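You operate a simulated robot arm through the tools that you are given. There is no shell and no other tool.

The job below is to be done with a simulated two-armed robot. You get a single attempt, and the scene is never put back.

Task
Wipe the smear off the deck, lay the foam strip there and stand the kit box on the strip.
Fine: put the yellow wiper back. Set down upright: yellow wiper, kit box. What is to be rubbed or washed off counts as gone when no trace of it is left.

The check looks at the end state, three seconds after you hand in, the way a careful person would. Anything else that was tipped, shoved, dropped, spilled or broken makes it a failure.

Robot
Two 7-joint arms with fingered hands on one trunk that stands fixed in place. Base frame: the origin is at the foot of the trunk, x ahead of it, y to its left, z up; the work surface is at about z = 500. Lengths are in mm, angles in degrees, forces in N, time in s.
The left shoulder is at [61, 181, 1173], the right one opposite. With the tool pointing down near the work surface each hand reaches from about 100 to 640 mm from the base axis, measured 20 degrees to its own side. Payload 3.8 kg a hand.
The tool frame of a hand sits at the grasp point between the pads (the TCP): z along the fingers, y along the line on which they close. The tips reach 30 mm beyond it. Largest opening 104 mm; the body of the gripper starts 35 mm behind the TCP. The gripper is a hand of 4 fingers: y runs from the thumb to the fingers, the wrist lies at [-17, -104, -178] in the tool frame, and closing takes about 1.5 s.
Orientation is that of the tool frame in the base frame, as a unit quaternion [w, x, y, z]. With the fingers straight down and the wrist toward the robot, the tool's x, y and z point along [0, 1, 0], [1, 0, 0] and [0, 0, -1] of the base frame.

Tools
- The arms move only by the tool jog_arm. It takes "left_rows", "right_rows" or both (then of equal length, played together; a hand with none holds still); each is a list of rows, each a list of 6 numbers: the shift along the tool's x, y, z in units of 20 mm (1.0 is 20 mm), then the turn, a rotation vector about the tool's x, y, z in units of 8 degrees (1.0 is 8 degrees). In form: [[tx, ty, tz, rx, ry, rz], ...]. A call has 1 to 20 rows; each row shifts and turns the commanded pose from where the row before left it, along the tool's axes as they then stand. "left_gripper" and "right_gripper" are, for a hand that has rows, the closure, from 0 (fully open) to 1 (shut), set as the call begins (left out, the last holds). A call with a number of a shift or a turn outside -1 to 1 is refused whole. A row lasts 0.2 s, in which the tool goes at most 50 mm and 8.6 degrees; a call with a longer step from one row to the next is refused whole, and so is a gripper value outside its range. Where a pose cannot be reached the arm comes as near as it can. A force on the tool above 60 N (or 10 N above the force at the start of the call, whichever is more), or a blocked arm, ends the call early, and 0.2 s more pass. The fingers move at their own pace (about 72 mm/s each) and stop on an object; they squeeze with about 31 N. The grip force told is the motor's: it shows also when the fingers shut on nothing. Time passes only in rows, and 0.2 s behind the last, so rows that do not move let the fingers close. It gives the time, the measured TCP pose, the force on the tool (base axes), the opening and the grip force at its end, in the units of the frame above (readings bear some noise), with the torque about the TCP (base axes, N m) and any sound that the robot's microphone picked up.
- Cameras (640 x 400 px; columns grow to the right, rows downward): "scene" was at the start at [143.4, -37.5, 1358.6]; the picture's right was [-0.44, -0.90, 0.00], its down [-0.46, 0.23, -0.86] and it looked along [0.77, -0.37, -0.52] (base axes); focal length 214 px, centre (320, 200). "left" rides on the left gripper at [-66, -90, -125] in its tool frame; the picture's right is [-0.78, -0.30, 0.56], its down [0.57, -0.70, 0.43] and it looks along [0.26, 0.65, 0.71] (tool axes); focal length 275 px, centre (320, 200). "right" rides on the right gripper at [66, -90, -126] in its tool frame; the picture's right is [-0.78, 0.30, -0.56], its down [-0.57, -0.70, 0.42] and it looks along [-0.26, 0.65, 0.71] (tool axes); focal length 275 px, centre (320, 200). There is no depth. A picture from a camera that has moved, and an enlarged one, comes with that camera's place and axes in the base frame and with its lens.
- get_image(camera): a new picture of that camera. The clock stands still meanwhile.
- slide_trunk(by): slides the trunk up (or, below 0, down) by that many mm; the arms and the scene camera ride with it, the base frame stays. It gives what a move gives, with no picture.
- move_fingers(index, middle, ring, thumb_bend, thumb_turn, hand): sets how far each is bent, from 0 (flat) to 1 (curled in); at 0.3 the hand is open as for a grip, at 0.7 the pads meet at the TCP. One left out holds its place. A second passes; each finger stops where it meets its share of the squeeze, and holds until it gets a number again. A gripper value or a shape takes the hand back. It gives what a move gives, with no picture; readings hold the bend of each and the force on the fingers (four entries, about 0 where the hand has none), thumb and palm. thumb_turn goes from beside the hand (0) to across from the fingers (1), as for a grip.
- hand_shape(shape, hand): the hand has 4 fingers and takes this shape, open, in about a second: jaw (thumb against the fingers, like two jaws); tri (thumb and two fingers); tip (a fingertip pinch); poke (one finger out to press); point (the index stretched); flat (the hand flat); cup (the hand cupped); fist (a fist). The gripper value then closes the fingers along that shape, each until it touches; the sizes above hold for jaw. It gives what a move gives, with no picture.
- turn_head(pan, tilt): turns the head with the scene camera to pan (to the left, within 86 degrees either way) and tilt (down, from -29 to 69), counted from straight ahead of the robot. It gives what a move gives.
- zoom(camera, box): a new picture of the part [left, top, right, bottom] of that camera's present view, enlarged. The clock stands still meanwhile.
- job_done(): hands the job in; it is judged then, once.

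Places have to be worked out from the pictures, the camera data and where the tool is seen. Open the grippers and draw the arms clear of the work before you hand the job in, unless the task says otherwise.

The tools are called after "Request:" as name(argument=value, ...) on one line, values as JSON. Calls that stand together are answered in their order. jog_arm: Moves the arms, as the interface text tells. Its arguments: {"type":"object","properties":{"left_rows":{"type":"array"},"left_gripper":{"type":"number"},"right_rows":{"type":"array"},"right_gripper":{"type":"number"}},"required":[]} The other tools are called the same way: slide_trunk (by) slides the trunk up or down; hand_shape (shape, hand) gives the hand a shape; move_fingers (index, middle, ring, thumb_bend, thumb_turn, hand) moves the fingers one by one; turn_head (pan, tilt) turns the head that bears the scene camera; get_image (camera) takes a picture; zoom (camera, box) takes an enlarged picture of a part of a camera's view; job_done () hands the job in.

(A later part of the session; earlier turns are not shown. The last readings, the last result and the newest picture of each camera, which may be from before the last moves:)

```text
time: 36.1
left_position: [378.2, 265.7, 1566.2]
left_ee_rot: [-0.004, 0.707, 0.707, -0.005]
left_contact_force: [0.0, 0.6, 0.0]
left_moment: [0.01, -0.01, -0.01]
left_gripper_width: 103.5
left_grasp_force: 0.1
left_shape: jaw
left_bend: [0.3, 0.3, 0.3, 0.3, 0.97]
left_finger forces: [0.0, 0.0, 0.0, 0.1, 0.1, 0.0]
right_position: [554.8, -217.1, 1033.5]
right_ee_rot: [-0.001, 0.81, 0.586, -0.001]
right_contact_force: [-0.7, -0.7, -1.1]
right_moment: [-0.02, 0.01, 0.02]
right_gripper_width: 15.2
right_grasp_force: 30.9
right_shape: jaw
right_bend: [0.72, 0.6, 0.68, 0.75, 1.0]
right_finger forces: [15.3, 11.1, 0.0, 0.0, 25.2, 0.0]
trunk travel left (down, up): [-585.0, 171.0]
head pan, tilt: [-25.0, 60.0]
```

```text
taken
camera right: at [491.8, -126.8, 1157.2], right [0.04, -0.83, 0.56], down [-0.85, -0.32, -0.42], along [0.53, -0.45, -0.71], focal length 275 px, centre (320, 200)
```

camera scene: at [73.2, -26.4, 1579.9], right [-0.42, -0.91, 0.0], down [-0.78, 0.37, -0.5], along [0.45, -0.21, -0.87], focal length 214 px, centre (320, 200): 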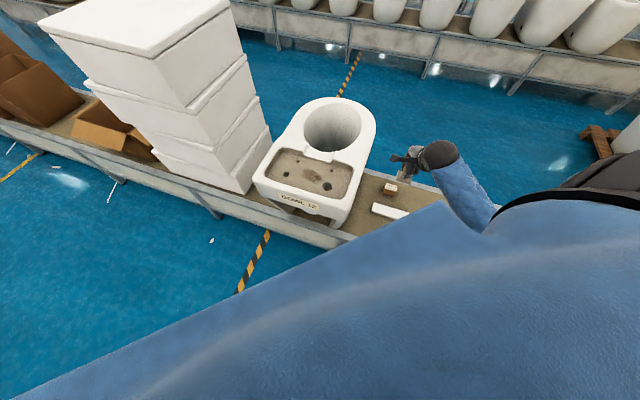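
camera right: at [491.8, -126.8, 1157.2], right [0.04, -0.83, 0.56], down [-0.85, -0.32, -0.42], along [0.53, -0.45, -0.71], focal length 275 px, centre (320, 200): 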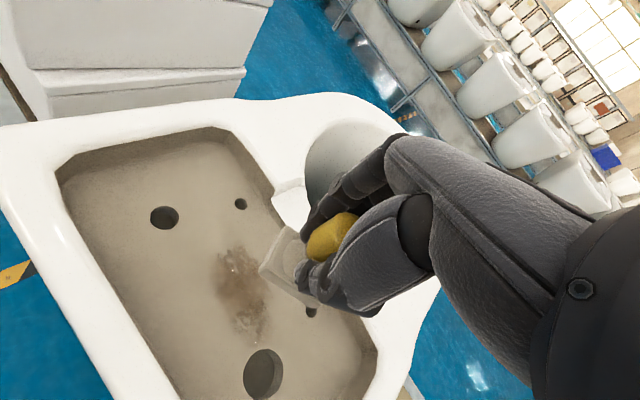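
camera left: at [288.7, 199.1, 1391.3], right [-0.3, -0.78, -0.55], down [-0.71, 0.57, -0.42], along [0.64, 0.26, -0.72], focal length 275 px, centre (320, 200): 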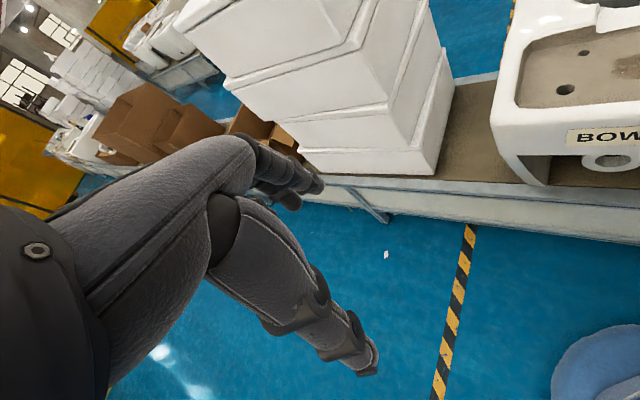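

Now the tool is vertical at (555,-217,1034), yaw ≈ -18°, right over the smear. I lower to about z 946, just above the expected contact height of ~933.

Request:
jog_arm(right_rows=[[0, 0, 1, 0, 0, 0], [0, 0, 1, 0, 0, 0], [0, 0, 1, 0, 0, 0], [0, 0, 0.8, 0, 0, 0], [0, 0, 0.5, 0, 0, 0], [0, 0, 0, 0, 0, 0]])

Request:
get_image(camera="right")

```text
time: 37.5
left_position: [376.8, 265.9, 1566.3]
left_ee_rot: [-0.004, 0.708, 0.706, -0.004]
left_contact_force: [0.7, 0.3, -0.1]
left_moment: [-0.02, 0.02, 0.0]
left_gripper_width: 103.6
left_grasp_force: 0.2
left_shape: jaw
left_bend: [0.3, 0.3, 0.3, 0.3, 0.97]
left_finger forces: [0.0, 0.0, 0.0, 0.0, 0.0, 0.0]
right_position: [555.7, -216.9, 948.8]
right_ee_rot: [0.0, 0.811, 0.585, 0.0]
right_contact_force: [-0.3, 0.0, -0.3]
right_moment: [0.01, -0.02, -0.02]
right_gripper_width: 15.1
right_grasp_force: 31.5
right_shape: jaw
right_bend: [0.72, 0.6, 0.68, 0.75, 1.0]
right_finger forces: [15.3, 11.1, 0.0, 0.1, 25.1, 0.0]
trunk travel left (down, up): [-585.0, 171.0]
head pan, tilt: [-25.0, 60.0]
```

```text
taken
camera right: at [492.4, -127.5, 1072.3], right [0.04, -0.83, 0.56], down [-0.85, -0.32, -0.42], along [0.53, -0.46, -0.71], focal length 275 px, centre (320, 200)
```

right: 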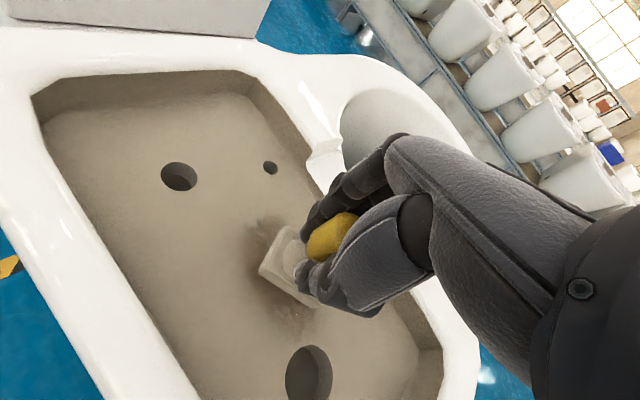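

The wiper is just above the smear. I lower in small steps (2–3 mm) while watching the vertical force for contact.

Request:
jog_arm(right_rows=[[0, 0, 0.2, 0, 0, 0], [0, 0, 0.15, 0, 0, 0], [0, 0, 0.15, 0, 0, 0], [0, 0, 0.1, 0, 0, 0], [0, 0, 0, 0, 0, 0]])

```text
time: 38.7
left_position: [377.5, 265.4, 1563.9]
left_ee_rot: [-0.004, 0.707, 0.707, -0.004]
left_contact_force: [0.3, 0.0, -0.6]
left_moment: [-0.03, 0.0, -0.05]
left_gripper_width: 103.8
left_grasp_force: 0.1
left_shape: jaw
left_bend: [0.3, 0.3, 0.3, 0.3, 0.97]
left_finger forces: [0.1, 0.0, 0.1, 0.0, 0.0, 0.0]
right_position: [554.8, -218.1, 936.3]
right_ee_rot: [0.0, 0.811, 0.585, 0.001]
right_contact_force: [0.7, 0.8, -1.6]
right_moment: [0.01, 0.01, -0.01]
right_gripper_width: 15.0
right_grasp_force: 31.5
right_shape: jaw
right_bend: [0.72, 0.6, 0.68, 0.75, 1.0]
right_finger forces: [15.2, 11.3, 0.0, 0.1, 25.2, 0.0]
trunk travel left (down, up): [-585.0, 171.0]
head pan, tilt: [-25.0, 60.0]
```

No contact yet at z 936. I keep lowering in 2 mm steps.

Request:
jog_arm(right_rows=[[0, 0, 0.1, 0, 0, 0], [0, 0, 0.1, 0, 0, 0], [0, 0, 0, 0, 0, 0]])

```text
time: 39.5
left_position: [377.0, 265.7, 1565.9]
left_ee_rot: [-0.004, 0.707, 0.707, -0.004]
left_contact_force: [-0.7, 0.4, -1.0]
left_moment: [0.03, -0.02, -0.01]
left_gripper_width: 103.4
left_grasp_force: 0.0
left_shape: jaw
left_bend: [0.3, 0.3, 0.3, 0.3, 0.97]
left_finger forces: [0.0, 0.0, 0.0, 0.1, 0.0, 0.0]
right_position: [554.9, -217.7, 931.2]
right_ee_rot: [0.0, 0.811, 0.585, 0.0]
right_contact_force: [-0.8, -0.8, -0.5]
right_moment: [0.01, -0.04, -0.04]
right_gripper_width: 15.2
right_grasp_force: 31.0
right_shape: jaw
right_bend: [0.72, 0.6, 0.68, 0.75, 1.0]
right_finger forces: [15.3, 11.2, 0.0, 0.0, 25.3, 0.0]
trunk travel left (down, up): [-585.0, 171.0]
head pan, tilt: [-25.0, 60.0]
```

Still free at z 931. I continue down in 2 mm steps.

Request:
jog_arm(right_rows=[[0, 0, 0.1, 0, 0, 0], [0, 0, 0.1, 0, 0, 0], [0, 0, 0, 0, 0, 0]])

Request:
zoom(camera="right", box=[200, 180, 400, 340])

```text
time: 40.3
left_position: [377.0, 266.1, 1565.3]
left_ee_rot: [-0.005, 0.707, 0.707, -0.004]
left_contact_force: [-0.4, -0.2, 0.4]
left_moment: [0.0, 0.0, 0.0]
left_gripper_width: 103.4
left_grasp_force: 0.1
left_shape: jaw
left_bend: [0.3, 0.3, 0.3, 0.3, 0.97]
left_finger forces: [0.0, 0.0, 0.0, 0.0, 0.0, 0.0]
right_position: [555.0, -217.3, 928.1]
right_ee_rot: [0.0, 0.811, 0.585, 0.0]
right_contact_force: [-0.4, 0.6, 0.0]
right_moment: [-0.01, 0.0, 0.0]
right_gripper_width: 15.3
right_grasp_force: 31.2
right_shape: jaw
right_bend: [0.72, 0.6, 0.68, 0.75, 1.0]
right_finger forces: [15.3, 11.2, 0.0, 0.0, 25.2, 0.0]
trunk travel left (down, up): [-585.0, 171.0]
head pan, tilt: [-25.0, 60.0]
```

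```text
2.50 times, centred on (300, 260) of right
camera zoom: at [491.3, -128.2, 1051.4], right [0.04, -0.83, 0.56], down [-0.85, -0.32, -0.42], along [0.53, -0.46, -0.71], focal length 688 px, centre (370, 50)
```

zoom: 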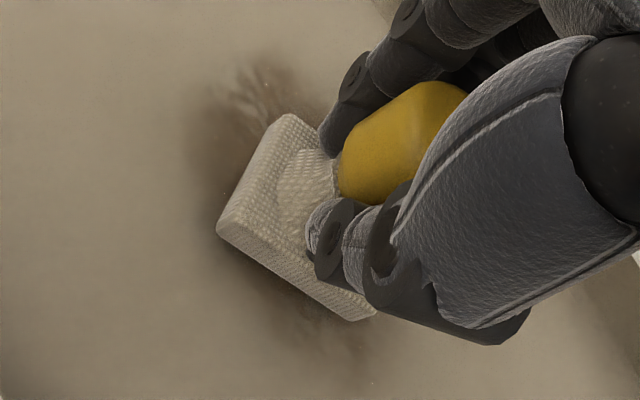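

The pad is very close to the floor but there's no force yet. I keep going with small steps.

Request:
jog_arm(right_rows=[[0, 0, 0.1, 0, 0, 0], [0, 0, 0.1, 0, 0, 0], [0, 0, 0, 0, 0, 0]])

```text
time: 41.1
left_position: [376.4, 265.3, 1565.1]
left_ee_rot: [-0.004, 0.707, 0.707, -0.004]
left_contact_force: [-0.5, 0.9, -0.4]
left_moment: [0.0, -0.02, -0.01]
left_gripper_width: 103.7
left_grasp_force: 0.1
left_shape: jaw
left_bend: [0.3, 0.3, 0.3, 0.3, 0.97]
left_finger forces: [0.1, 0.0, 0.0, 0.0, 0.0, 0.0]
right_position: [554.2, -217.4, 924.3]
right_ee_rot: [0.001, 0.811, 0.585, 0.0]
right_contact_force: [0.0, -0.5, -0.9]
right_moment: [-0.04, 0.01, 0.0]
right_gripper_width: 15.0
right_grasp_force: 31.2
right_shape: jaw
right_bend: [0.72, 0.6, 0.68, 0.75, 1.0]
right_finger forces: [15.3, 11.3, 0.0, 0.0, 25.3, 0.0]
trunk travel left (down, up): [-585.0, 171.0]
head pan, tilt: [-25.0, 60.0]
```

Still no contact at z 924. Another two 2 mm steps.

Request:
jog_arm(right_rows=[[0, 0, 0.1, 0, 0, 0], [0, 0, 0.1, 0, 0, 0], [0, 0, 0, 0, 0, 0]])

Request:
zoom(camera="right", box=[200, 180, 400, 340])

```text
time: 41.9
left_position: [375.6, 267.3, 1566.4]
left_ee_rot: [-0.003, 0.707, 0.707, -0.004]
left_contact_force: [-0.2, 0.1, -0.7]
left_moment: [0.0, -0.04, -0.03]
left_gripper_width: 103.8
left_grasp_force: 0.1
left_shape: jaw
left_bend: [0.3, 0.3, 0.3, 0.3, 0.97]
left_finger forces: [0.0, 0.0, 0.0, 0.0, 0.0, 0.0]
right_position: [555.1, -218.5, 922.2]
right_ee_rot: [0.001, 0.812, 0.584, 0.001]
right_contact_force: [-2.6, -0.7, 8.2]
right_moment: [-0.06, -0.13, -0.01]
right_gripper_width: 15.4
right_grasp_force: 32.0
right_shape: jaw
right_bend: [0.72, 0.6, 0.68, 0.75, 1.0]
right_finger forces: [15.3, 11.8, 0.0, 0.1, 27.6, 0.1]
trunk travel left (down, up): [-585.0, 171.0]
head pan, tilt: [-25.0, 60.0]
```

```text
2.50 times, centred on (300, 260) of right
camera zoom: at [491.5, -127.7, 1045.4], right [0.03, -0.83, 0.56], down [-0.84, -0.32, -0.43], along [0.53, -0.46, -0.71], focal length 688 px, centre (370, 50)
```

zoom: 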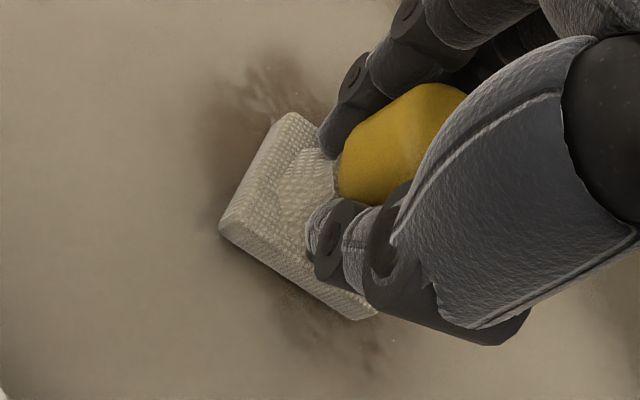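

Contact at TCP z≈922 with 8 N (deck floor ≈ 869). I add 1 mm of pressure and start stroking along the smear's length, back and forth, keeping the pad mostly off the big hole.

Request:
jog_arm(right_rows=[[0, 0, 0.06, 0, 0, 0], [0.809, 0.394, 0, 0, 0, 0], [0.809, 0.394, 0, 0, 0, 0], [0.809, 0.394, 0, 0, 0, 0], [-0.899, -0.438, 0, 0, 0, 0], [-0.899, -0.438, 0, 0, 0, 0], [-0.899, -0.438, 0, 0, 0, 0], [-0.899, -0.438, 0, 0, 0, 0], [-0.899, -0.438, 0, 0, 0, 0], [-0.285, 0.584, 0, 0, 0, 0], [0.899, 0.438, 0, 0, 0, 0], [0.899, 0.438, 0, 0, 0, 0], [0.899, 0.438, 0, 0, 0, 0], [0.899, 0.438, 0, 0, 0, 0], [0.899, 0.438, 0, 0, 0, 0], [0, 0, 0, 0, 0, 0]])

Request:
get_image(camera="right")

```text
time: 45.3
left_position: [375.2, 266.3, 1565.3]
left_ee_rot: [-0.003, 0.708, 0.707, -0.003]
left_contact_force: [-0.6, 0.2, 1.5]
left_moment: [0.03, -0.02, 0.02]
left_gripper_width: 103.4
left_grasp_force: 0.0
left_shape: jaw
left_bend: [0.3, 0.3, 0.3, 0.3, 0.97]
left_finger forces: [0.0, 0.0, 0.1, 0.0, 0.0, 0.0]
right_position: [602.1, -187.8, 921.2]
right_ee_rot: [0.001, 0.811, 0.585, 0.001]
right_contact_force: [-1.6, -2.1, 13.0]
right_moment: [-0.13, -0.13, -0.07]
right_gripper_width: 15.8
right_grasp_force: 30.8
right_shape: jaw
right_bend: [0.73, 0.6, 0.68, 0.75, 1.0]
right_finger forces: [16.3, 14.5, 0.1, 0.1, 27.6, 0.0]
trunk travel left (down, up): [-585.0, 171.0]
head pan, tilt: [-25.0, 60.0]
```

```text
taken
camera right: at [538.6, -98.8, 1044.2], right [0.03, -0.83, 0.56], down [-0.84, -0.32, -0.43], along [0.53, -0.46, -0.71], focal length 275 px, centre (320, 200)
```

right: 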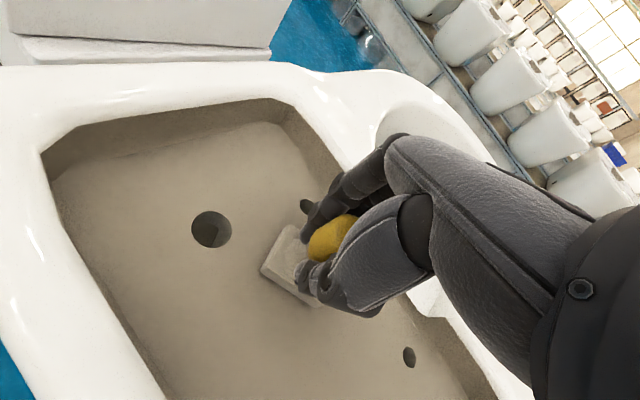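

The smear already looks mostly gone, force 13 N. I continue with passes further back and then nearer the front edge to cover the whole area.

Request:
jog_arm(right_rows=[[-0.285, 0.584, 0, 0, 0, 0], [-0.899, -0.438, 0, 0, 0, 0], [-0.899, -0.438, 0, 0, 0, 0], [-0.899, -0.438, 0, 0, 0, 0], [-0.899, -0.438, 0, 0, 0, 0], [-0.899, -0.438, 0, 0, 0, 0], [0.438, -0.899, 0, 0, 0, 0], [0.438, -0.899, 0, 0, 0, 0], [0.899, 0.438, 0, 0, 0, 0], [0.899, 0.438, 0, 0, 0, 0], [0.899, 0.438, 0, 0, 0, 0], [0.899, 0.438, 0, 0, 0, 0], [0.899, 0.438, 0, 0, 0, 0], [0.263, -0.539, 0, 0, 0, 0], [-0.899, -0.438, 0, 0, 0, 0], [-0.899, -0.438, 0, 0, 0, 0], [-0.899, -0.438, 0, 0, 0, 0], [-0.899, -0.438, 0, 0, 0, 0], [-0.45, -0.22, 0, 0, 0, 0], [0, 0, 0, 0, 0, 0]])

Request:
get_image(camera="right")

```text
time: 49.7
left_position: [379.2, 267.4, 1565.8]
left_ee_rot: [-0.004, 0.707, 0.707, -0.004]
left_contact_force: [-0.5, 0.0, 0.0]
left_moment: [0.02, 0.03, 0.0]
left_gripper_width: 103.5
left_grasp_force: 0.1
left_shape: jaw
left_bend: [0.3, 0.3, 0.3, 0.3, 0.97]
left_finger forces: [0.0, 0.0, 0.0, 0.0, 0.1, 0.0]
right_position: [527.9, -268.7, 935.1]
right_ee_rot: [0.035, 0.817, 0.576, -0.006]
right_contact_force: [0.0, -0.2, -0.3]
right_moment: [0.0, 0.01, 0.03]
right_gripper_width: 16.0
right_grasp_force: 31.0
right_shape: jaw
right_bend: [0.73, 0.6, 0.69, 0.76, 1.0]
right_finger forces: [18.2, 13.4, 0.0, 0.0, 25.2, 0.0]
trunk travel left (down, up): [-585.0, 171.0]
head pan, tilt: [-25.0, 60.0]
stopped in row 20 (right hand): the arm was blocked; the commanded pose is now the measured one
```

```text
taken
camera right: at [462.6, -169.5, 1050.5], right [0.0, -0.79, 0.61], down [-0.84, -0.33, -0.43], along [0.54, -0.51, -0.67], focal length 275 px, centre (320, 200)
```

right: 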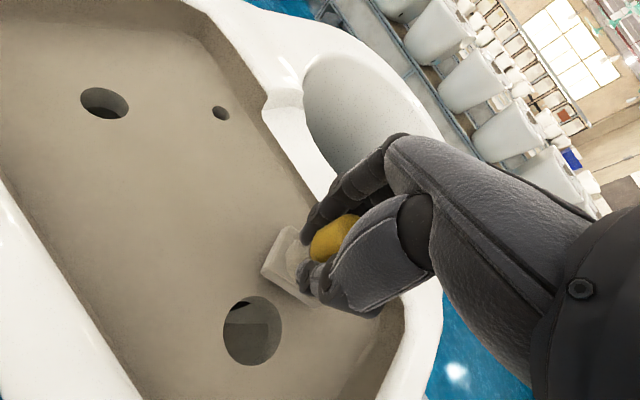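

The arm stopped at a limit near the end (lifted off at (528,-269,935), no contact force, wiper still held); the deck looks clean there. I lift away to inspect the whole deck.

Request:
jog_arm(right_rows=[[0, 0, -0.5, 0, 0, 0], [0, 0, -1, 0, 0, 0], [0, 0, -1, 0, 0, 0], [0, 0, -1, 0, 0, 0], [0, 0, -1, 0, 0, 0], [0, 0, -1, 0, 0, 0], [0, 0, 0, 0, 0, 0]])

Request:
get_image(camera="right")

Request:
get_image(camera="scene")

```text
time: 51.5
left_position: [376.9, 266.4, 1565.1]
left_ee_rot: [-0.003, 0.707, 0.707, -0.005]
left_contact_force: [0.5, -1.2, -0.7]
left_moment: [0.01, -0.01, -0.01]
left_gripper_width: 103.9
left_grasp_force: 0.2
left_shape: jaw
left_bend: [0.3, 0.3, 0.3, 0.3, 0.97]
left_finger forces: [0.1, 0.0, 0.0, 0.0, 0.1, 0.0]
right_position: [521.2, -285.6, 1044.3]
right_ee_rot: [0.056, 0.819, 0.57, -0.023]
right_contact_force: [0.4, -0.2, -0.6]
right_moment: [0.04, -0.04, -0.01]
right_gripper_width: 16.0
right_grasp_force: 30.6
right_shape: jaw
right_bend: [0.73, 0.6, 0.69, 0.76, 1.0]
right_finger forces: [17.9, 13.8, 0.0, 0.0, 25.0, 0.0]
trunk travel left (down, up): [-585.0, 171.0]
head pan, tilt: [-25.0, 60.0]
stopped in row 7 (right hand): the arm was blocked; the commanded pose is now the measured one
```

```text
taken
camera right: at [459.0, -181.0, 1155.5], right [-0.01, -0.76, 0.65], down [-0.85, -0.34, -0.41], along [0.53, -0.55, -0.64], focal length 275 px, centre (320, 200)
```

right: 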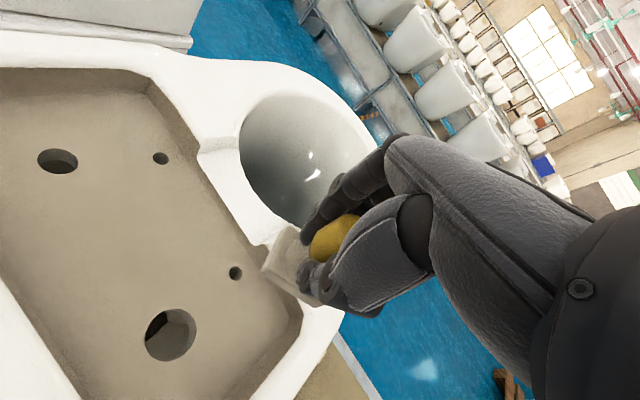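

```text
taken
camera scene: at [73.3, -26.4, 1579.9], right [-0.42, -0.91, 0.0], down [-0.79, 0.37, -0.5], along [0.45, -0.21, -0.87], focal length 214 px, centre (320, 200)
```

scene: 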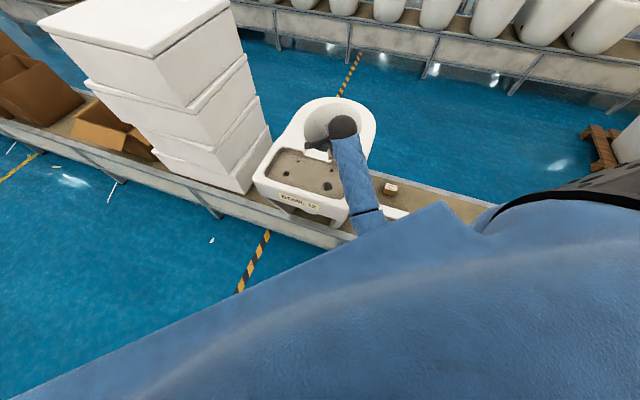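

The arm keeps running into a joint limit here, but the deck view is now unobstructed. I enlarge both views to check for any trace of the smear.

Request:
zoom(camera="right", box=[0, 70, 300, 390])

Request:
zoom(camera="scene", box=[260, 140, 360, 202])

```text
1.25 times, centred on (150, 230) of right
camera zoom: at [459.0, -181.0, 1155.5], right [-0.01, -0.76, 0.65], down [-0.85, -0.34, -0.41], along [0.53, -0.55, -0.64], focal length 344 px, centre (532, 162)
```

zoom: 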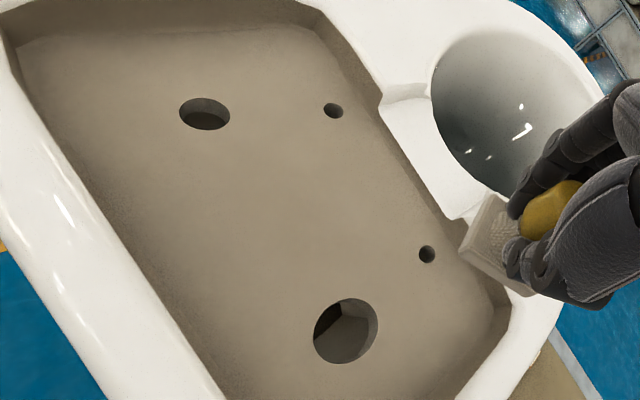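

```text
6.40 times, centred on (310, 171) of scene
camera zoom: at [73.3, -26.4, 1579.9], right [-0.42, -0.91, 0.0], down [-0.79, 0.37, -0.5], along [0.45, -0.21, -0.87], focal length 1373 px, centre (384, 386)
```

zoom: 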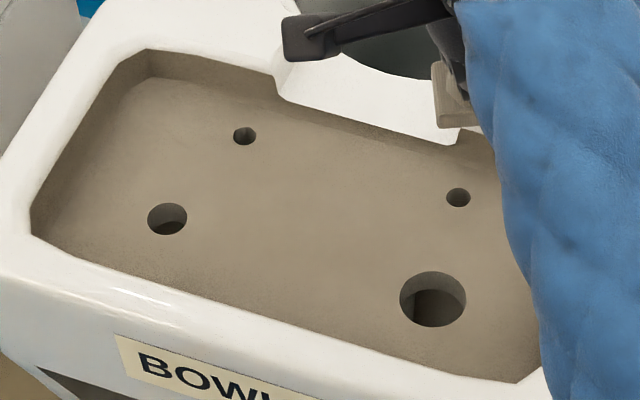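

No trace of the smear remains. I now move back toward the belt side (away from the joint limit), levelling the ~7° tilt and turning the yaw back gradually.

Request:
jog_arm(right_rows=[[-0.911, -0.407, 0, 0.12, 0.18, 0], [-0.911, -0.407, 0, 0.12, 0.18, 0], [-0.911, -0.407, 0, 0.12, 0.18, 0], [-0.911, -0.407, 0, 0.12, 0.18, 0], [0, 0, 0, 0, 0, 0]])

```text
time: 52.7
left_position: [377.3, 265.9, 1564.8]
left_ee_rot: [-0.004, 0.707, 0.707, -0.005]
left_contact_force: [-0.3, 0.1, 0.0]
left_moment: [0.01, 0.0, 0.0]
left_gripper_width: 103.6
left_grasp_force: 0.0
left_shape: jaw
left_bend: [0.3, 0.3, 0.3, 0.3, 0.97]
left_finger forces: [0.0, 0.0, 0.0, 0.1, 0.0, 0.0]
right_position: [465.9, -338.9, 1047.3]
right_ee_rot: [-0.003, 0.82, 0.573, 0.0]
right_contact_force: [0.0, -0.4, -0.5]
right_moment: [0.03, -0.02, -0.01]
right_gripper_width: 15.9
right_grasp_force: 30.7
right_shape: jaw
right_bend: [0.73, 0.6, 0.69, 0.76, 1.0]
right_finger forces: [17.6, 13.9, 0.1, 0.0, 24.8, 0.0]
trunk travel left (down, up): [-585.0, 171.0]
head pan, tilt: [-25.0, 60.0]
```

Level again at (466,-339,1047). I turn the yaw back to about -42.4° and travel to above the wiper's original spot.

Request:
jog_arm(right_rows=[[0, 0, 0, 0, 0, 0.93], [0, 0, 0, 0, 0, 0.93], [0, 0, 0, 0, 0, 0.93], [-0.978, -0.033, 0, 0, 0, 0], [-0.978, -0.033, 0, 0, 0, 0], [-0.978, -0.033, 0, 0, 0, 0], [-0.978, -0.033, 0, 0, 0, 0], [-0.978, -0.033, 0, 0, 0, 0], [-0.978, -0.033, 0, 0, 0, 0], [-0.978, -0.033, 0, 0, 0, 0], [-0.978, -0.033, 0, 0, 0, 0], [-0.978, -0.033, 0, 0, 0, 0], [0, 0, 0, 0, 0, 0]])

```text
time: 55.5
left_position: [377.6, 266.3, 1564.6]
left_ee_rot: [-0.004, 0.707, 0.707, -0.005]
left_contact_force: [-0.4, -0.3, -0.2]
left_moment: [0.0, 0.0, 0.01]
left_gripper_width: 103.8
left_grasp_force: 0.0
left_shape: jaw
left_bend: [0.3, 0.3, 0.3, 0.3, 0.97]
left_finger forces: [0.1, 0.0, 0.1, 0.0, 0.0, 0.0]
right_position: [342.4, -466.4, 1046.4]
right_ee_rot: [-0.004, 0.915, 0.404, -0.001]
right_contact_force: [0.1, -0.2, -0.1]
right_moment: [0.0, 0.02, -0.01]
right_gripper_width: 15.3
right_grasp_force: 31.2
right_shape: jaw
right_bend: [0.73, 0.6, 0.69, 0.76, 1.0]
right_finger forces: [17.4, 14.3, 0.1, 0.0, 24.7, 0.0]
trunk travel left (down, up): [-585.0, 171.0]
head pan, tilt: [-25.0, 60.0]
```

The wiper is back over its original spot. I lower the trunk by 300 to the earlier picking height.

Request:
slide_trunk(by=-300)

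Request:
get_image(camera="right")

```text
time: 58.5
left_position: [376.6, 265.8, 1264.8]
left_ee_rot: [-0.005, 0.707, 0.707, -0.004]
left_contact_force: [0.0, -0.2, 0.7]
left_moment: [0.0, -0.01, 0.01]
left_gripper_width: 103.7
left_grasp_force: 0.1
left_shape: jaw
left_bend: [0.3, 0.3, 0.3, 0.3, 0.97]
left_finger forces: [0.1, 0.0, 0.1, 0.1, 0.0, 0.0]
right_position: [341.1, -467.1, 748.1]
right_ee_rot: [-0.003, 0.915, 0.403, -0.001]
right_contact_force: [1.0, 0.0, -1.9]
right_moment: [-0.01, -0.03, -0.04]
right_gripper_width: 15.4
right_grasp_force: 31.3
right_shape: jaw
right_bend: [0.73, 0.6, 0.69, 0.76, 1.0]
right_finger forces: [17.4, 14.4, 0.1, 0.0, 24.5, 0.1]
trunk travel left (down, up): [-285.0, 471.0]
head pan, tilt: [-25.0, 60.0]
```

```text
taken
camera right: at [322.4, -359.7, 872.0], right [-0.3, -0.77, 0.55], down [-0.9, 0.05, -0.42], along [0.3, -0.63, -0.72], focal length 275 px, centre (320, 200)
```

right: 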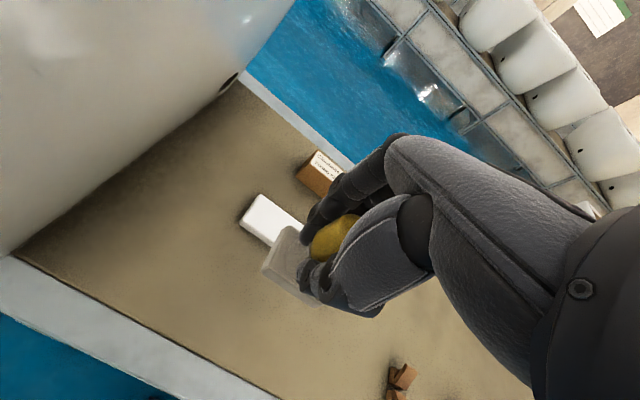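

Belt spot is free below. I descend to about z 561, then feel for the belt.

Request:
jog_arm(right_rows=[[0.09, 0, 1, -0.06, 0, 0], [0, 0, 1, 0, 0, 0], [0, 0, 1, 0, 0, 0], [0, 0, 1, 0, 0, 0], [0, 0, 1, 0, 0, 0], [0, 0, 1, 0, 0, 0], [0, 0, 1, 0, 0, 0], [0, 0, 1, 0, 0, 0], [0, 0, 0.8, 0, 0, 0], [0, 0, 0.5, 0, 0, 0], [0, 0, 0, 0, 0, 0], [0, 0, 0, 0, 0, 0]])

Request:
get_image(camera="right")

```text
time: 61.1
left_position: [377.1, 266.8, 1265.6]
left_ee_rot: [-0.004, 0.707, 0.707, -0.005]
left_contact_force: [0.3, 0.1, 0.7]
left_moment: [0.02, -0.01, 0.0]
left_gripper_width: 103.9
left_grasp_force: 0.0
left_shape: jaw
left_bend: [0.3, 0.3, 0.3, 0.3, 0.97]
left_finger forces: [0.1, 0.0, 0.0, 0.0, 0.0, 0.0]
right_position: [344.7, -467.6, 561.1]
right_ee_rot: [0.002, 0.915, 0.403, 0.002]
right_contact_force: [0.0, 0.3, -1.6]
right_moment: [0.01, -0.02, -0.01]
right_gripper_width: 15.7
right_grasp_force: 30.9
right_shape: jaw
right_bend: [0.73, 0.6, 0.69, 0.76, 1.0]
right_finger forces: [17.0, 14.2, 0.0, 0.1, 24.7, 0.0]
trunk travel left (down, up): [-285.0, 471.0]
head pan, tilt: [-25.0, 60.0]
```

```text
taken
camera right: at [323.3, -358.3, 684.6], right [-0.31, -0.77, 0.56], down [-0.9, 0.05, -0.43], along [0.3, -0.63, -0.71], focal length 275 px, centre (320, 200)
```

right: 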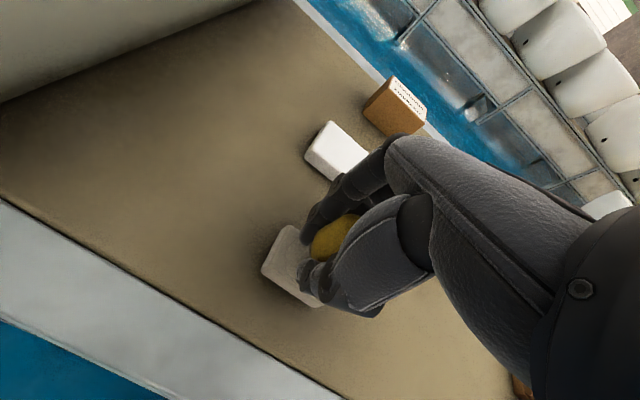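

Close to the belt, at (344.7,-467.6,561). I correct 3 mm and lower in 2–3 mm steps.

Request:
jog_arm(right_rows=[[0, -0.17, 0.1, 0, 0, 0], [0, 0, 0.1, 0, 0, 0], [0, 0, 0.08, 0, 0, 0], [0, 0, 0, 0, 0, 0], [0, 0, 0, 0, 0, 0]])

```text
time: 62.3
left_position: [377.5, 265.4, 1266.1]
left_ee_rot: [-0.005, 0.707, 0.707, -0.004]
left_contact_force: [-0.2, -0.6, -0.6]
left_moment: [-0.03, 0.03, -0.03]
left_gripper_width: 103.9
left_grasp_force: 0.0
left_shape: jaw
left_bend: [0.3, 0.3, 0.3, 0.3, 0.97]
left_finger forces: [0.0, 0.1, 0.0, 0.1, 0.0, 0.0]
right_position: [341.0, -464.6, 555.4]
right_ee_rot: [0.0, 0.915, 0.403, 0.001]
right_contact_force: [0.1, 0.8, -0.9]
right_moment: [-0.01, -0.02, 0.01]
right_gripper_width: 16.0
right_grasp_force: 30.7
right_shape: jaw
right_bend: [0.73, 0.6, 0.69, 0.76, 1.0]
right_finger forces: [17.0, 14.2, 0.1, 0.0, 24.6, 0.0]
trunk travel left (down, up): [-285.0, 471.0]
head pan, tilt: [-25.0, 60.0]
```

No contact yet at z 555. I lower further in 1.5–2 mm steps.

Request:
jog_arm(right_rows=[[0, 0, 0.08, 0, 0, 0], [0, 0, 0.08, 0, 0, 0], [0, 0, 0, 0, 0, 0]])

Request:
zoom(camera="right", box=[220, 180, 380, 320])

```text
time: 63.1
left_position: [376.5, 266.3, 1265.1]
left_ee_rot: [-0.005, 0.707, 0.707, -0.005]
left_contact_force: [-0.1, 0.4, -0.7]
left_moment: [-0.02, 0.02, 0.02]
left_gripper_width: 103.9
left_grasp_force: 0.0
left_shape: jaw
left_bend: [0.3, 0.3, 0.3, 0.3, 0.97]
left_finger forces: [0.0, 0.0, 0.0, 0.0, 0.0, 0.0]
right_position: [341.1, -464.9, 553.9]
right_ee_rot: [0.001, 0.916, 0.402, 0.001]
right_contact_force: [-0.4, 0.7, -0.6]
right_moment: [-0.05, -0.03, 0.01]
right_gripper_width: 15.9
right_grasp_force: 31.2
right_shape: jaw
right_bend: [0.73, 0.6, 0.69, 0.76, 1.0]
right_finger forces: [17.0, 14.2, 0.0, 0.0, 24.8, 0.0]
trunk travel left (down, up): [-285.0, 471.0]
head pan, tilt: [-25.0, 60.0]
```

```text
2.86 times, centred on (300, 250) of right
camera zoom: at [320.7, -355.4, 676.9], right [-0.31, -0.77, 0.56], down [-0.9, 0.05, -0.43], along [0.3, -0.63, -0.71], focal length 786 px, centre (377, 57)
```

zoom: 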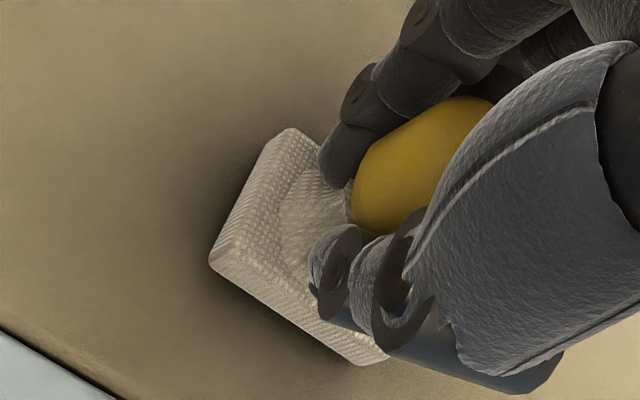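

Almost down. Two more small steps to feel the belt.

Request:
jog_arm(right_rows=[[0, 0, 0.08, 0, 0, 0], [0, 0, 0.08, 0, 0, 0], [0, 0, 0, 0, 0, 0]])

```text
time: 63.9
left_position: [376.2, 266.6, 1264.9]
left_ee_rot: [-0.004, 0.707, 0.707, -0.005]
left_contact_force: [0.3, -0.2, -0.3]
left_moment: [-0.01, 0.0, -0.03]
left_gripper_width: 104.0
left_grasp_force: 0.0
left_shape: jaw
left_bend: [0.3, 0.3, 0.3, 0.3, 0.97]
left_finger forces: [0.0, 0.0, 0.1, 0.0, 0.0, 0.0]
right_position: [340.4, -462.0, 551.2]
right_ee_rot: [0.003, 0.915, 0.402, 0.002]
right_contact_force: [0.4, 1.7, 5.9]
right_moment: [-0.1, -0.01, 0.01]
right_gripper_width: 16.1
right_grasp_force: 31.0
right_shape: jaw
right_bend: [0.73, 0.6, 0.69, 0.76, 1.0]
right_finger forces: [17.1, 15.9, 0.0, 0.0, 26.4, 0.1]
trunk travel left (down, up): [-285.0, 471.0]
head pan, tilt: [-25.0, 60.0]
```

Contact with 6 N: the wiper stands on the belt. I relieve 1 mm and open the hand.

Request:
jog_arm(right_rows=[[0, 0, -0.05, 0, 0, 0], [0, 0, 0, 0, 0, 0]])

Request:
jog_arm(right_rows=[[0, 0, 0, 0, 0, 0], [0, 0, 0, 0, 0, 0], [0, 0, 0, 0, 0, 0], [0, 0, 0, 0, 0, 0], [0, 0, 0, 0, 0, 0], [0, 0, 0, 0, 0, 0], [0, 0, 0, 0, 0, 0]], right_gripper=0)

Request:
get_image(camera="right")

```text
time: 64.5
left_position: [376.9, 267.1, 1264.5]
left_ee_rot: [-0.004, 0.707, 0.707, -0.004]
left_contact_force: [0.4, 0.0, -0.2]
left_moment: [-0.01, 0.02, 0.01]
left_gripper_width: 104.0
left_grasp_force: 0.0
left_shape: jaw
left_bend: [0.3, 0.3, 0.3, 0.3, 0.97]
left_finger forces: [0.1, 0.0, 0.0, 0.0, 0.0, 0.0]
right_position: [341.1, -462.8, 551.0]
right_ee_rot: [0.001, 0.915, 0.403, 0.002]
right_contact_force: [0.7, -0.9, 3.3]
right_moment: [-0.13, 0.0, 0.01]
right_gripper_width: 15.5
right_grasp_force: 30.9
right_shape: jaw
right_bend: [0.73, 0.6, 0.69, 0.76, 1.0]
right_finger forces: [17.0, 15.6, 0.0, 0.0, 24.6, 0.0]
trunk travel left (down, up): [-285.0, 471.0]
head pan, tilt: [-25.0, 60.0]
```

```text
time: 66.1
left_position: [377.9, 266.0, 1265.3]
left_ee_rot: [-0.004, 0.707, 0.707, -0.004]
left_contact_force: [0.2, 0.4, -0.4]
left_moment: [0.05, 0.03, -0.03]
left_gripper_width: 103.8
left_grasp_force: 0.2
left_shape: jaw
left_bend: [0.3, 0.3, 0.3, 0.3, 0.97]
left_finger forces: [0.1, 0.1, 0.0, 0.0, 0.0, 0.0]
right_position: [340.4, -462.8, 551.8]
right_ee_rot: [0.001, 0.915, 0.403, 0.002]
right_contact_force: [-0.1, 0.3, -0.1]
right_moment: [0.0, 0.01, -0.03]
right_gripper_width: 103.5
right_grasp_force: 0.0
right_shape: jaw
right_bend: [0.3, 0.3, 0.3, 0.3, 0.97]
right_finger forces: [0.0, 0.1, 0.0, 0.0, 0.0, 0.0]
trunk travel left (down, up): [-285.0, 471.0]
head pan, tilt: [-25.0, 60.0]
```

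```text
taken
camera right: at [320.8, -355.1, 674.9], right [-0.31, -0.77, 0.56], down [-0.9, 0.05, -0.43], along [0.3, -0.63, -0.71], focal length 275 px, centre (320, 200)
```

right: 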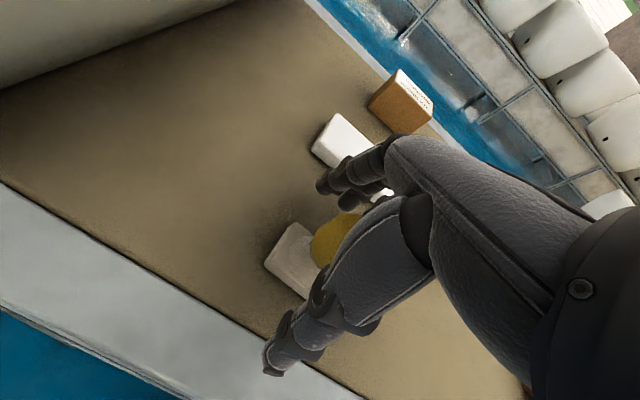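

The hand is open and the wiper stands by itself. I lift straight up 150 mm and look at the wiper and the strip.

Request:
jog_arm(right_rows=[[0, 0, -0.5, 0, 0, 0], [0, 0, -1, 0, 0, 0], [0, 0, -1, 0, 0, 0], [0, 0, -1, 0, 0, 0], [0, 0, -1, 0, 0, 0], [0, 0, -1, 0, 0, 0], [0, 0, -1, 0, 0, 0], [0, 0, -1, 0, 0, 0], [0, 0, 0, 0, 0, 0]])

Request:
turn_head(pan=-48, tilt=50)

Request:
get_image(camera="right")

Request:
get_image(camera="scene")

```text
time: 68.1
left_position: [376.4, 266.6, 1264.9]
left_ee_rot: [-0.004, 0.707, 0.707, -0.004]
left_contact_force: [1.2, -0.1, 0.7]
left_moment: [0.02, 0.02, 0.01]
left_gripper_width: 103.7
left_grasp_force: 0.0
left_shape: jaw
left_bend: [0.3, 0.3, 0.3, 0.3, 0.97]
left_finger forces: [0.0, 0.0, 0.0, 0.1, 0.0, 0.0]
right_position: [340.7, -461.6, 702.0]
right_ee_rot: [0.002, 0.915, 0.402, 0.002]
right_contact_force: [0.4, -0.5, -0.3]
right_moment: [0.03, 0.03, -0.01]
right_gripper_width: 103.8
right_grasp_force: 0.0
right_shape: jaw
right_bend: [0.3, 0.3, 0.3, 0.3, 0.97]
right_finger forces: [0.0, 0.0, 0.0, 0.0, 0.0, 0.0]
trunk travel left (down, up): [-285.0, 471.0]
head pan, tilt: [-25.0, 60.0]
```

```text
time: 68.9
left_position: [377.1, 267.1, 1264.2]
left_ee_rot: [-0.004, 0.707, 0.707, -0.004]
left_contact_force: [-0.2, -0.2, 0.1]
left_moment: [-0.03, 0.02, 0.0]
left_gripper_width: 103.9
left_grasp_force: 0.1
left_shape: jaw
left_bend: [0.3, 0.3, 0.3, 0.3, 0.97]
left_finger forces: [0.0, 0.0, 0.1, 0.0, 0.0, 0.1]
right_position: [340.9, -463.3, 702.5]
right_ee_rot: [0.001, 0.915, 0.403, 0.002]
right_contact_force: [-0.9, 0.7, 0.5]
right_moment: [-0.01, -0.04, 0.01]
right_gripper_width: 103.5
right_grasp_force: 0.1
right_shape: jaw
right_bend: [0.3, 0.3, 0.3, 0.3, 0.97]
right_finger forces: [0.0, 0.1, 0.0, 0.0, 0.1, 0.1]
trunk travel left (down, up): [-285.0, 471.0]
head pan, tilt: [-48.0, 50.0]
```

```text
taken
camera right: at [320.3, -354.6, 825.4], right [-0.31, -0.77, 0.56], down [-0.9, 0.05, -0.43], along [0.3, -0.63, -0.71], focal length 275 px, centre (320, 200)
```

right: 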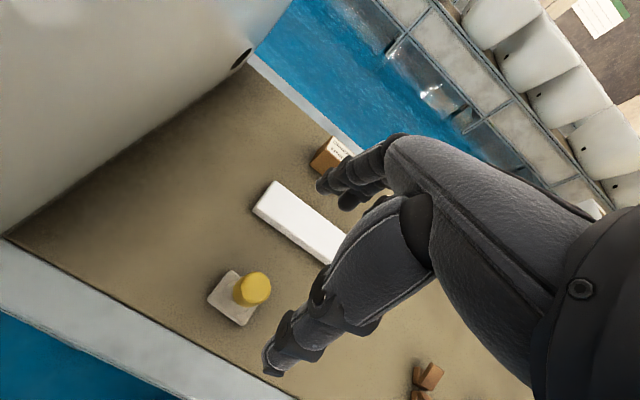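

```text
taken
camera scene: at [129.3, -55.2, 1290.0], right [-0.74, -0.67, 0.0], down [-0.51, 0.57, -0.64], along [0.43, -0.48, -0.77], focal length 214 px, centre (320, 200)
```

scene: 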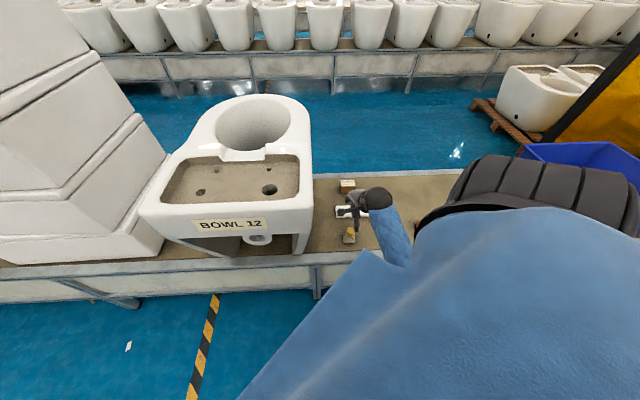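

The wiper stands upright at its place. Before picking the strip I test, with the empty hand, whether a higher trunk lets the arm hold the belt-aligned yaw (-44°) over the deck, since it hit a joint limit there before.

Request:
slide_trunk(by=430)

Request:
jog_arm(right_rows=[[0, 0, 0, 0, 0, 0.22], [1, 0, 0, 0, 0, 0], [1, 0, 0, 0, 0, 0], [1, 0, 0, 0, 0, 0], [1, 0, 0, 0, 0, 0], [1, 0, 0, 0, 0, 0], [1, 0, 0, 0, 0, 0], [1, 0, 0, 0, 0, 0], [1, 0, 0, 0, 0, 0], [1, 0, 0, 0, 0, 0], [1, 0, 0, 0, 0, 0], [1, 0, 0, 0, 0, 0], [1, 0, 0, 0, 0, 0], [1, 0, 0, 0, 0, 0], [1, 0, 0, 0, 0, 0], [1, 0, 0, 0, 0, 0], [1, 0, 0, 0, 0, 0], [1, 0, 0, 0, 0, 0], [0, 0, 0, 0, 0, 0]])

```text
refused: 430 is not a number from -400 to 400
```

```text
time: 70.3
left_position: [374.3, 265.6, 1267.0]
left_ee_rot: [-0.004, 0.707, 0.707, -0.004]
left_contact_force: [0.3, 1.1, -0.9]
left_moment: [-0.04, 0.05, -0.05]
left_gripper_width: 103.9
left_grasp_force: 0.0
left_shape: jaw
left_bend: [0.3, 0.3, 0.3, 0.3, 0.97]
left_finger forces: [0.0, 0.1, 0.0, 0.1, 0.1, 0.1]
right_position: [388.4, -437.3, 707.5]
right_ee_rot: [0.037, 0.92, 0.388, -0.031]
right_contact_force: [-40.6, -30.3, 8.5]
right_moment: [5.17, -5.14, 6.18]
right_gripper_width: 103.4
right_grasp_force: 0.1
right_shape: jaw
right_bend: [0.3, 0.3, 0.3, 0.3, 0.97]
right_finger forces: [0.0, 0.0, 0.0, 0.1, 0.0, 0.0]
trunk travel left (down, up): [-285.0, 471.0]
head pan, tilt: [-48.0, 50.0]
stopped in row 6 (right hand): the force on the tool passed its limit at 77 N (the readings are from after the stop); the commanded pose is now the measured one
```

The trunk slide was refused (limit 400) and the hand bumped the bowl's side because the move ran at the wrong height. I back off right away and then check whether anything shifted.

Request:
jog_arm(right_rows=[[-0.5, 0, 0, 0, 0, 0], [-1, 0, 0, 0, 0, 0], [-1, 0, 0, 0, 0, 0], [-1, 0, 0, 0, 0, 0], [0, 0, 0, 0, 0, 0]])

Request:
get_image(camera="scene")

Request:
get_image(camera="right")

```text
time: 71.5
left_position: [376.8, 266.8, 1265.2]
left_ee_rot: [-0.003, 0.707, 0.707, -0.004]
left_contact_force: [-0.3, 0.5, -0.7]
left_moment: [0.04, 0.0, -0.01]
left_gripper_width: 103.7
left_grasp_force: 0.1
left_shape: jaw
left_bend: [0.3, 0.3, 0.3, 0.3, 0.97]
left_finger forces: [0.1, 0.0, 0.0, 0.1, 0.0, 0.0]
right_position: [345.5, -480.6, 713.0]
right_ee_rot: [0.034, 0.919, 0.392, -0.029]
right_contact_force: [-0.5, 0.1, -0.9]
right_moment: [0.01, -0.01, 0.0]
right_gripper_width: 103.6
right_grasp_force: 0.1
right_shape: jaw
right_bend: [0.3, 0.3, 0.3, 0.3, 0.97]
right_finger forces: [0.0, 0.1, 0.0, 0.0, 0.1, 0.0]
trunk travel left (down, up): [-285.0, 471.0]
head pan, tilt: [-48.0, 50.0]
```

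```text
taken
camera scene: at [129.4, -55.0, 1290.0], right [-0.74, -0.67, 0.0], down [-0.51, 0.57, -0.64], along [0.43, -0.48, -0.77], focal length 214 px, centre (320, 200)
```

scene: 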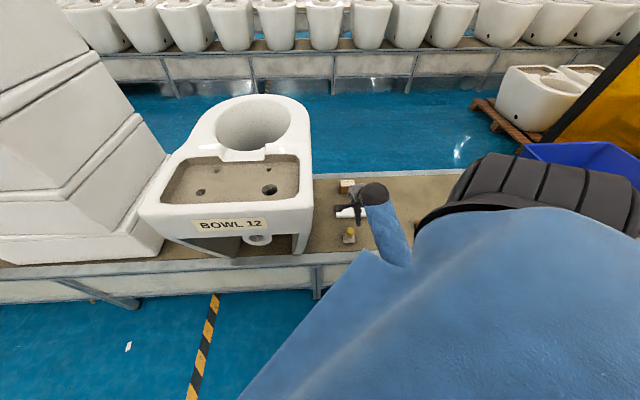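

```text
taken
camera right: at [331.5, -361.9, 826.8], right [-0.31, -0.71, 0.63], down [-0.91, 0.04, -0.41], along [0.27, -0.7, -0.66], focal length 275 px, centre (320, 200)
```

right: 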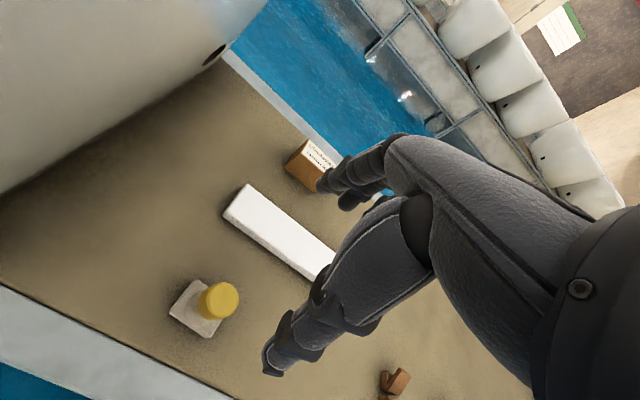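

The bowl, stack and small items look exactly where they were (pixel positions unchanged). I level the hand's small tilt, then raise the trunk in a separate call.

Request:
jog_arm(right_rows=[[0, 0, 0, 0.285, 0.573, 0], [-0.5, 0, 0, 0, 0, 0], [0, 0, 0, 0, 0, 0]])

Request:
zoom(camera="scene", box=[120, 80, 420, 270])

```text
time: 72.3
left_position: [378.2, 266.8, 1265.7]
left_ee_rot: [-0.005, 0.707, 0.707, -0.004]
left_contact_force: [0.2, 0.2, 0.9]
left_moment: [-0.04, 0.03, 0.0]
left_gripper_width: 103.7
left_grasp_force: 0.1
left_shape: jaw
left_bend: [0.3, 0.3, 0.3, 0.3, 0.97]
left_finger forces: [0.0, 0.1, 0.0, 0.0, 0.1, 0.0]
right_position: [339.0, -488.6, 711.7]
right_ee_rot: [-0.001, 0.92, 0.392, 0.001]
right_contact_force: [-1.1, -0.3, 0.0]
right_moment: [-0.02, 0.0, -0.02]
right_gripper_width: 103.8
right_grasp_force: 0.1
right_shape: jaw
right_bend: [0.3, 0.3, 0.3, 0.3, 0.97]
right_finger forces: [0.1, 0.1, 0.0, 0.0, 0.0, 0.1]
trunk travel left (down, up): [-285.0, 471.0]
head pan, tilt: [-48.0, 50.0]
```

```text
2.11 times, centred on (270, 175) of scene
camera zoom: at [129.3, -55.3, 1290.0], right [-0.74, -0.67, 0.0], down [-0.51, 0.57, -0.64], along [0.43, -0.48, -0.77], focal length 452 px, centre (425, 253)
```

zoom: 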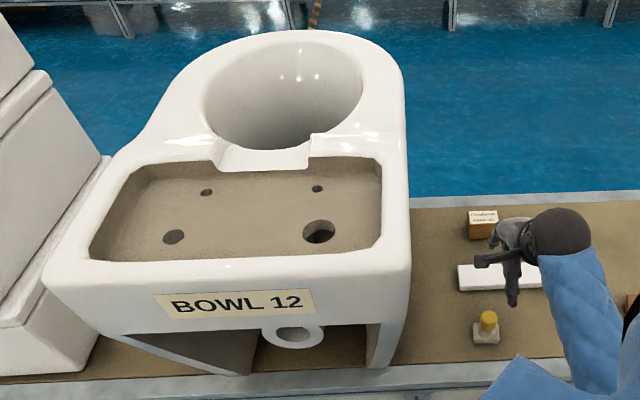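

Everything is intact and the hand is level at yaw ≈ -44°. Now I raise the trunk by 400 alone and check the readout.

Request:
slide_trunk(by=400)

```text
time: 76.1
left_position: [377.2, 265.9, 1665.4]
left_ee_rot: [-0.004, 0.707, 0.707, -0.005]
left_contact_force: [-0.1, -0.2, 0.3]
left_moment: [-0.01, 0.04, 0.0]
left_gripper_width: 103.8
left_grasp_force: 0.1
left_shape: jaw
left_bend: [0.3, 0.3, 0.3, 0.3, 0.97]
left_finger forces: [0.0, 0.0, 0.0, 0.1, 0.0, 0.0]
right_position: [338.7, -489.4, 1112.1]
right_ee_rot: [0.0, 0.92, 0.392, 0.001]
right_contact_force: [0.6, -0.5, -0.2]
right_moment: [-0.06, 0.0, -0.01]
right_gripper_width: 103.6
right_grasp_force: 0.0
right_shape: jaw
right_bend: [0.3, 0.3, 0.3, 0.3, 0.97]
right_finger forces: [0.1, 0.0, 0.0, 0.0, 0.0, 0.0]
trunk travel left (down, up): [-685.0, 71.0]
head pan, tilt: [-48.0, 50.0]
```

At z 1112 the hand clears everything. I move over the deck centre (target ≈ (556,-227)) with yaw -44° and see if it holds.

Request:
jog_arm(right_rows=[[0.5, -0.05, 0, 0, 0, 0], [1, -0.075, 0, 0, 0, 0], [1, -0.075, 0, 0, 0, 0], [1, -0.075, 0, 0, 0, 0], [1, -0.075, 0, 0, 0, 0], [1, -0.075, 0, 0, 0, 0], [1, -0.075, 0, 0, 0, 0], [1, -0.075, 0, 0, 0, 0], [1, -0.075, 0, 0, 0, 0], [1, -0.075, 0, 0, 0, 0], [1, -0.075, 0, 0, 0, 0], [1, -0.075, 0, 0, 0, 0], [1, -0.075, 0, 0, 0, 0], [1, -0.075, 0, 0, 0, 0], [1, -0.075, 0, 0, 0, 0], [1, -0.075, 0, 0, 0, 0], [1, -0.075, 0, 0, 0, 0], [0.5, -0.05, 0, 0, 0, 0], [0, 0, 0, 0, 0, 0]])

```text
time: 78.5
left_position: [377.4, 267.5, 1664.9]
left_ee_rot: [-0.004, 0.707, 0.708, -0.004]
left_contact_force: [0.9, 0.1, -0.2]
left_moment: [-0.01, -0.01, -0.01]
left_gripper_width: 103.5
left_grasp_force: 0.1
left_shape: jaw
left_bend: [0.3, 0.3, 0.3, 0.3, 0.97]
left_finger forces: [0.0, 0.1, 0.0, 0.0, 0.1, 0.0]
right_position: [459.4, -405.8, 1126.1]
right_ee_rot: [0.065, 0.922, 0.38, -0.03]
right_contact_force: [0.5, -0.3, -0.4]
right_moment: [-0.01, 0.03, -0.02]
right_gripper_width: 103.7
right_grasp_force: 0.0
right_shape: jaw
right_bend: [0.3, 0.3, 0.3, 0.3, 0.97]
right_finger forces: [0.1, 0.1, 0.0, 0.0, 0.1, 0.0]
trunk travel left (down, up): [-685.0, 71.0]
head pan, tilt: [-48.0, 50.0]
stopped in row 11 (right hand): the arm was blocked; the commanded pose is now the measured one
```

The arm was blocked earlier this time, at (459,-406), tilting. I look at the arm's posture to understand what limits it.

Request:
get_image(camera="scene")

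Request:
get_image(camera="left")

Request:
get_image(camera="right")

```text
taken
camera scene: at [61.8, -55.1, 1692.5], right [-0.74, -0.67, 0.0], down [-0.51, 0.57, -0.64], along [0.43, -0.48, -0.77], focal length 214 px, centre (320, 200)
```

scene: 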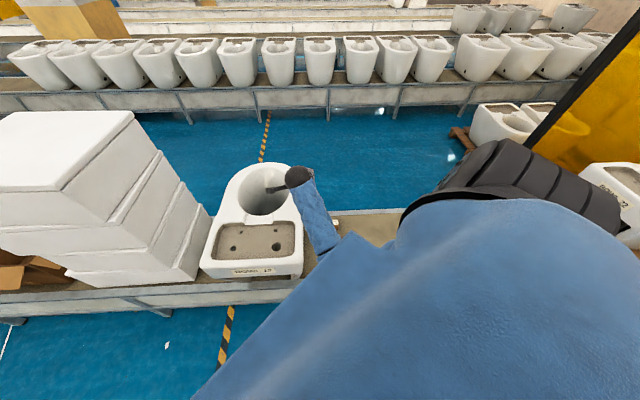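

```text
taken
camera left: at [289.0, 199.6, 1791.2], right [-0.3, -0.78, -0.55], down [-0.71, 0.57, -0.42], along [0.64, 0.27, -0.72], focal length 275 px, centre (320, 200)
```

left: 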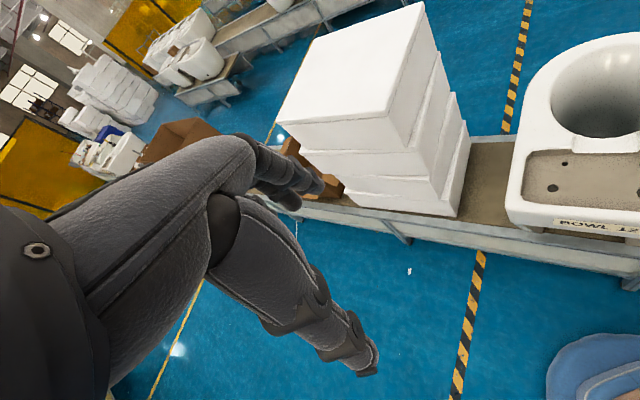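

```text
taken
camera right: at [445.8, -281.2, 1232.9], right [-0.34, -0.67, 0.66], down [-0.9, 0.03, -0.43], along [0.26, -0.74, -0.61], focal length 275 px, centre (320, 200)
```

right: 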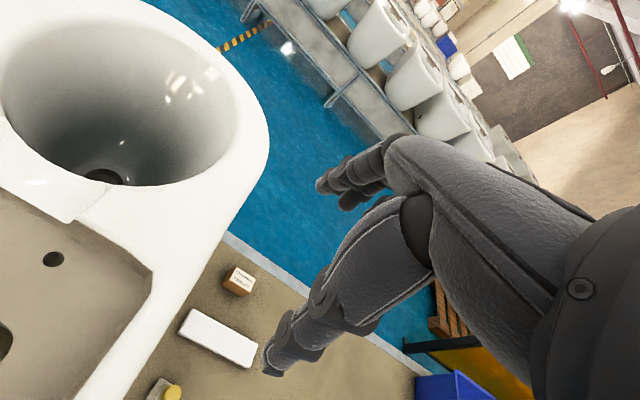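

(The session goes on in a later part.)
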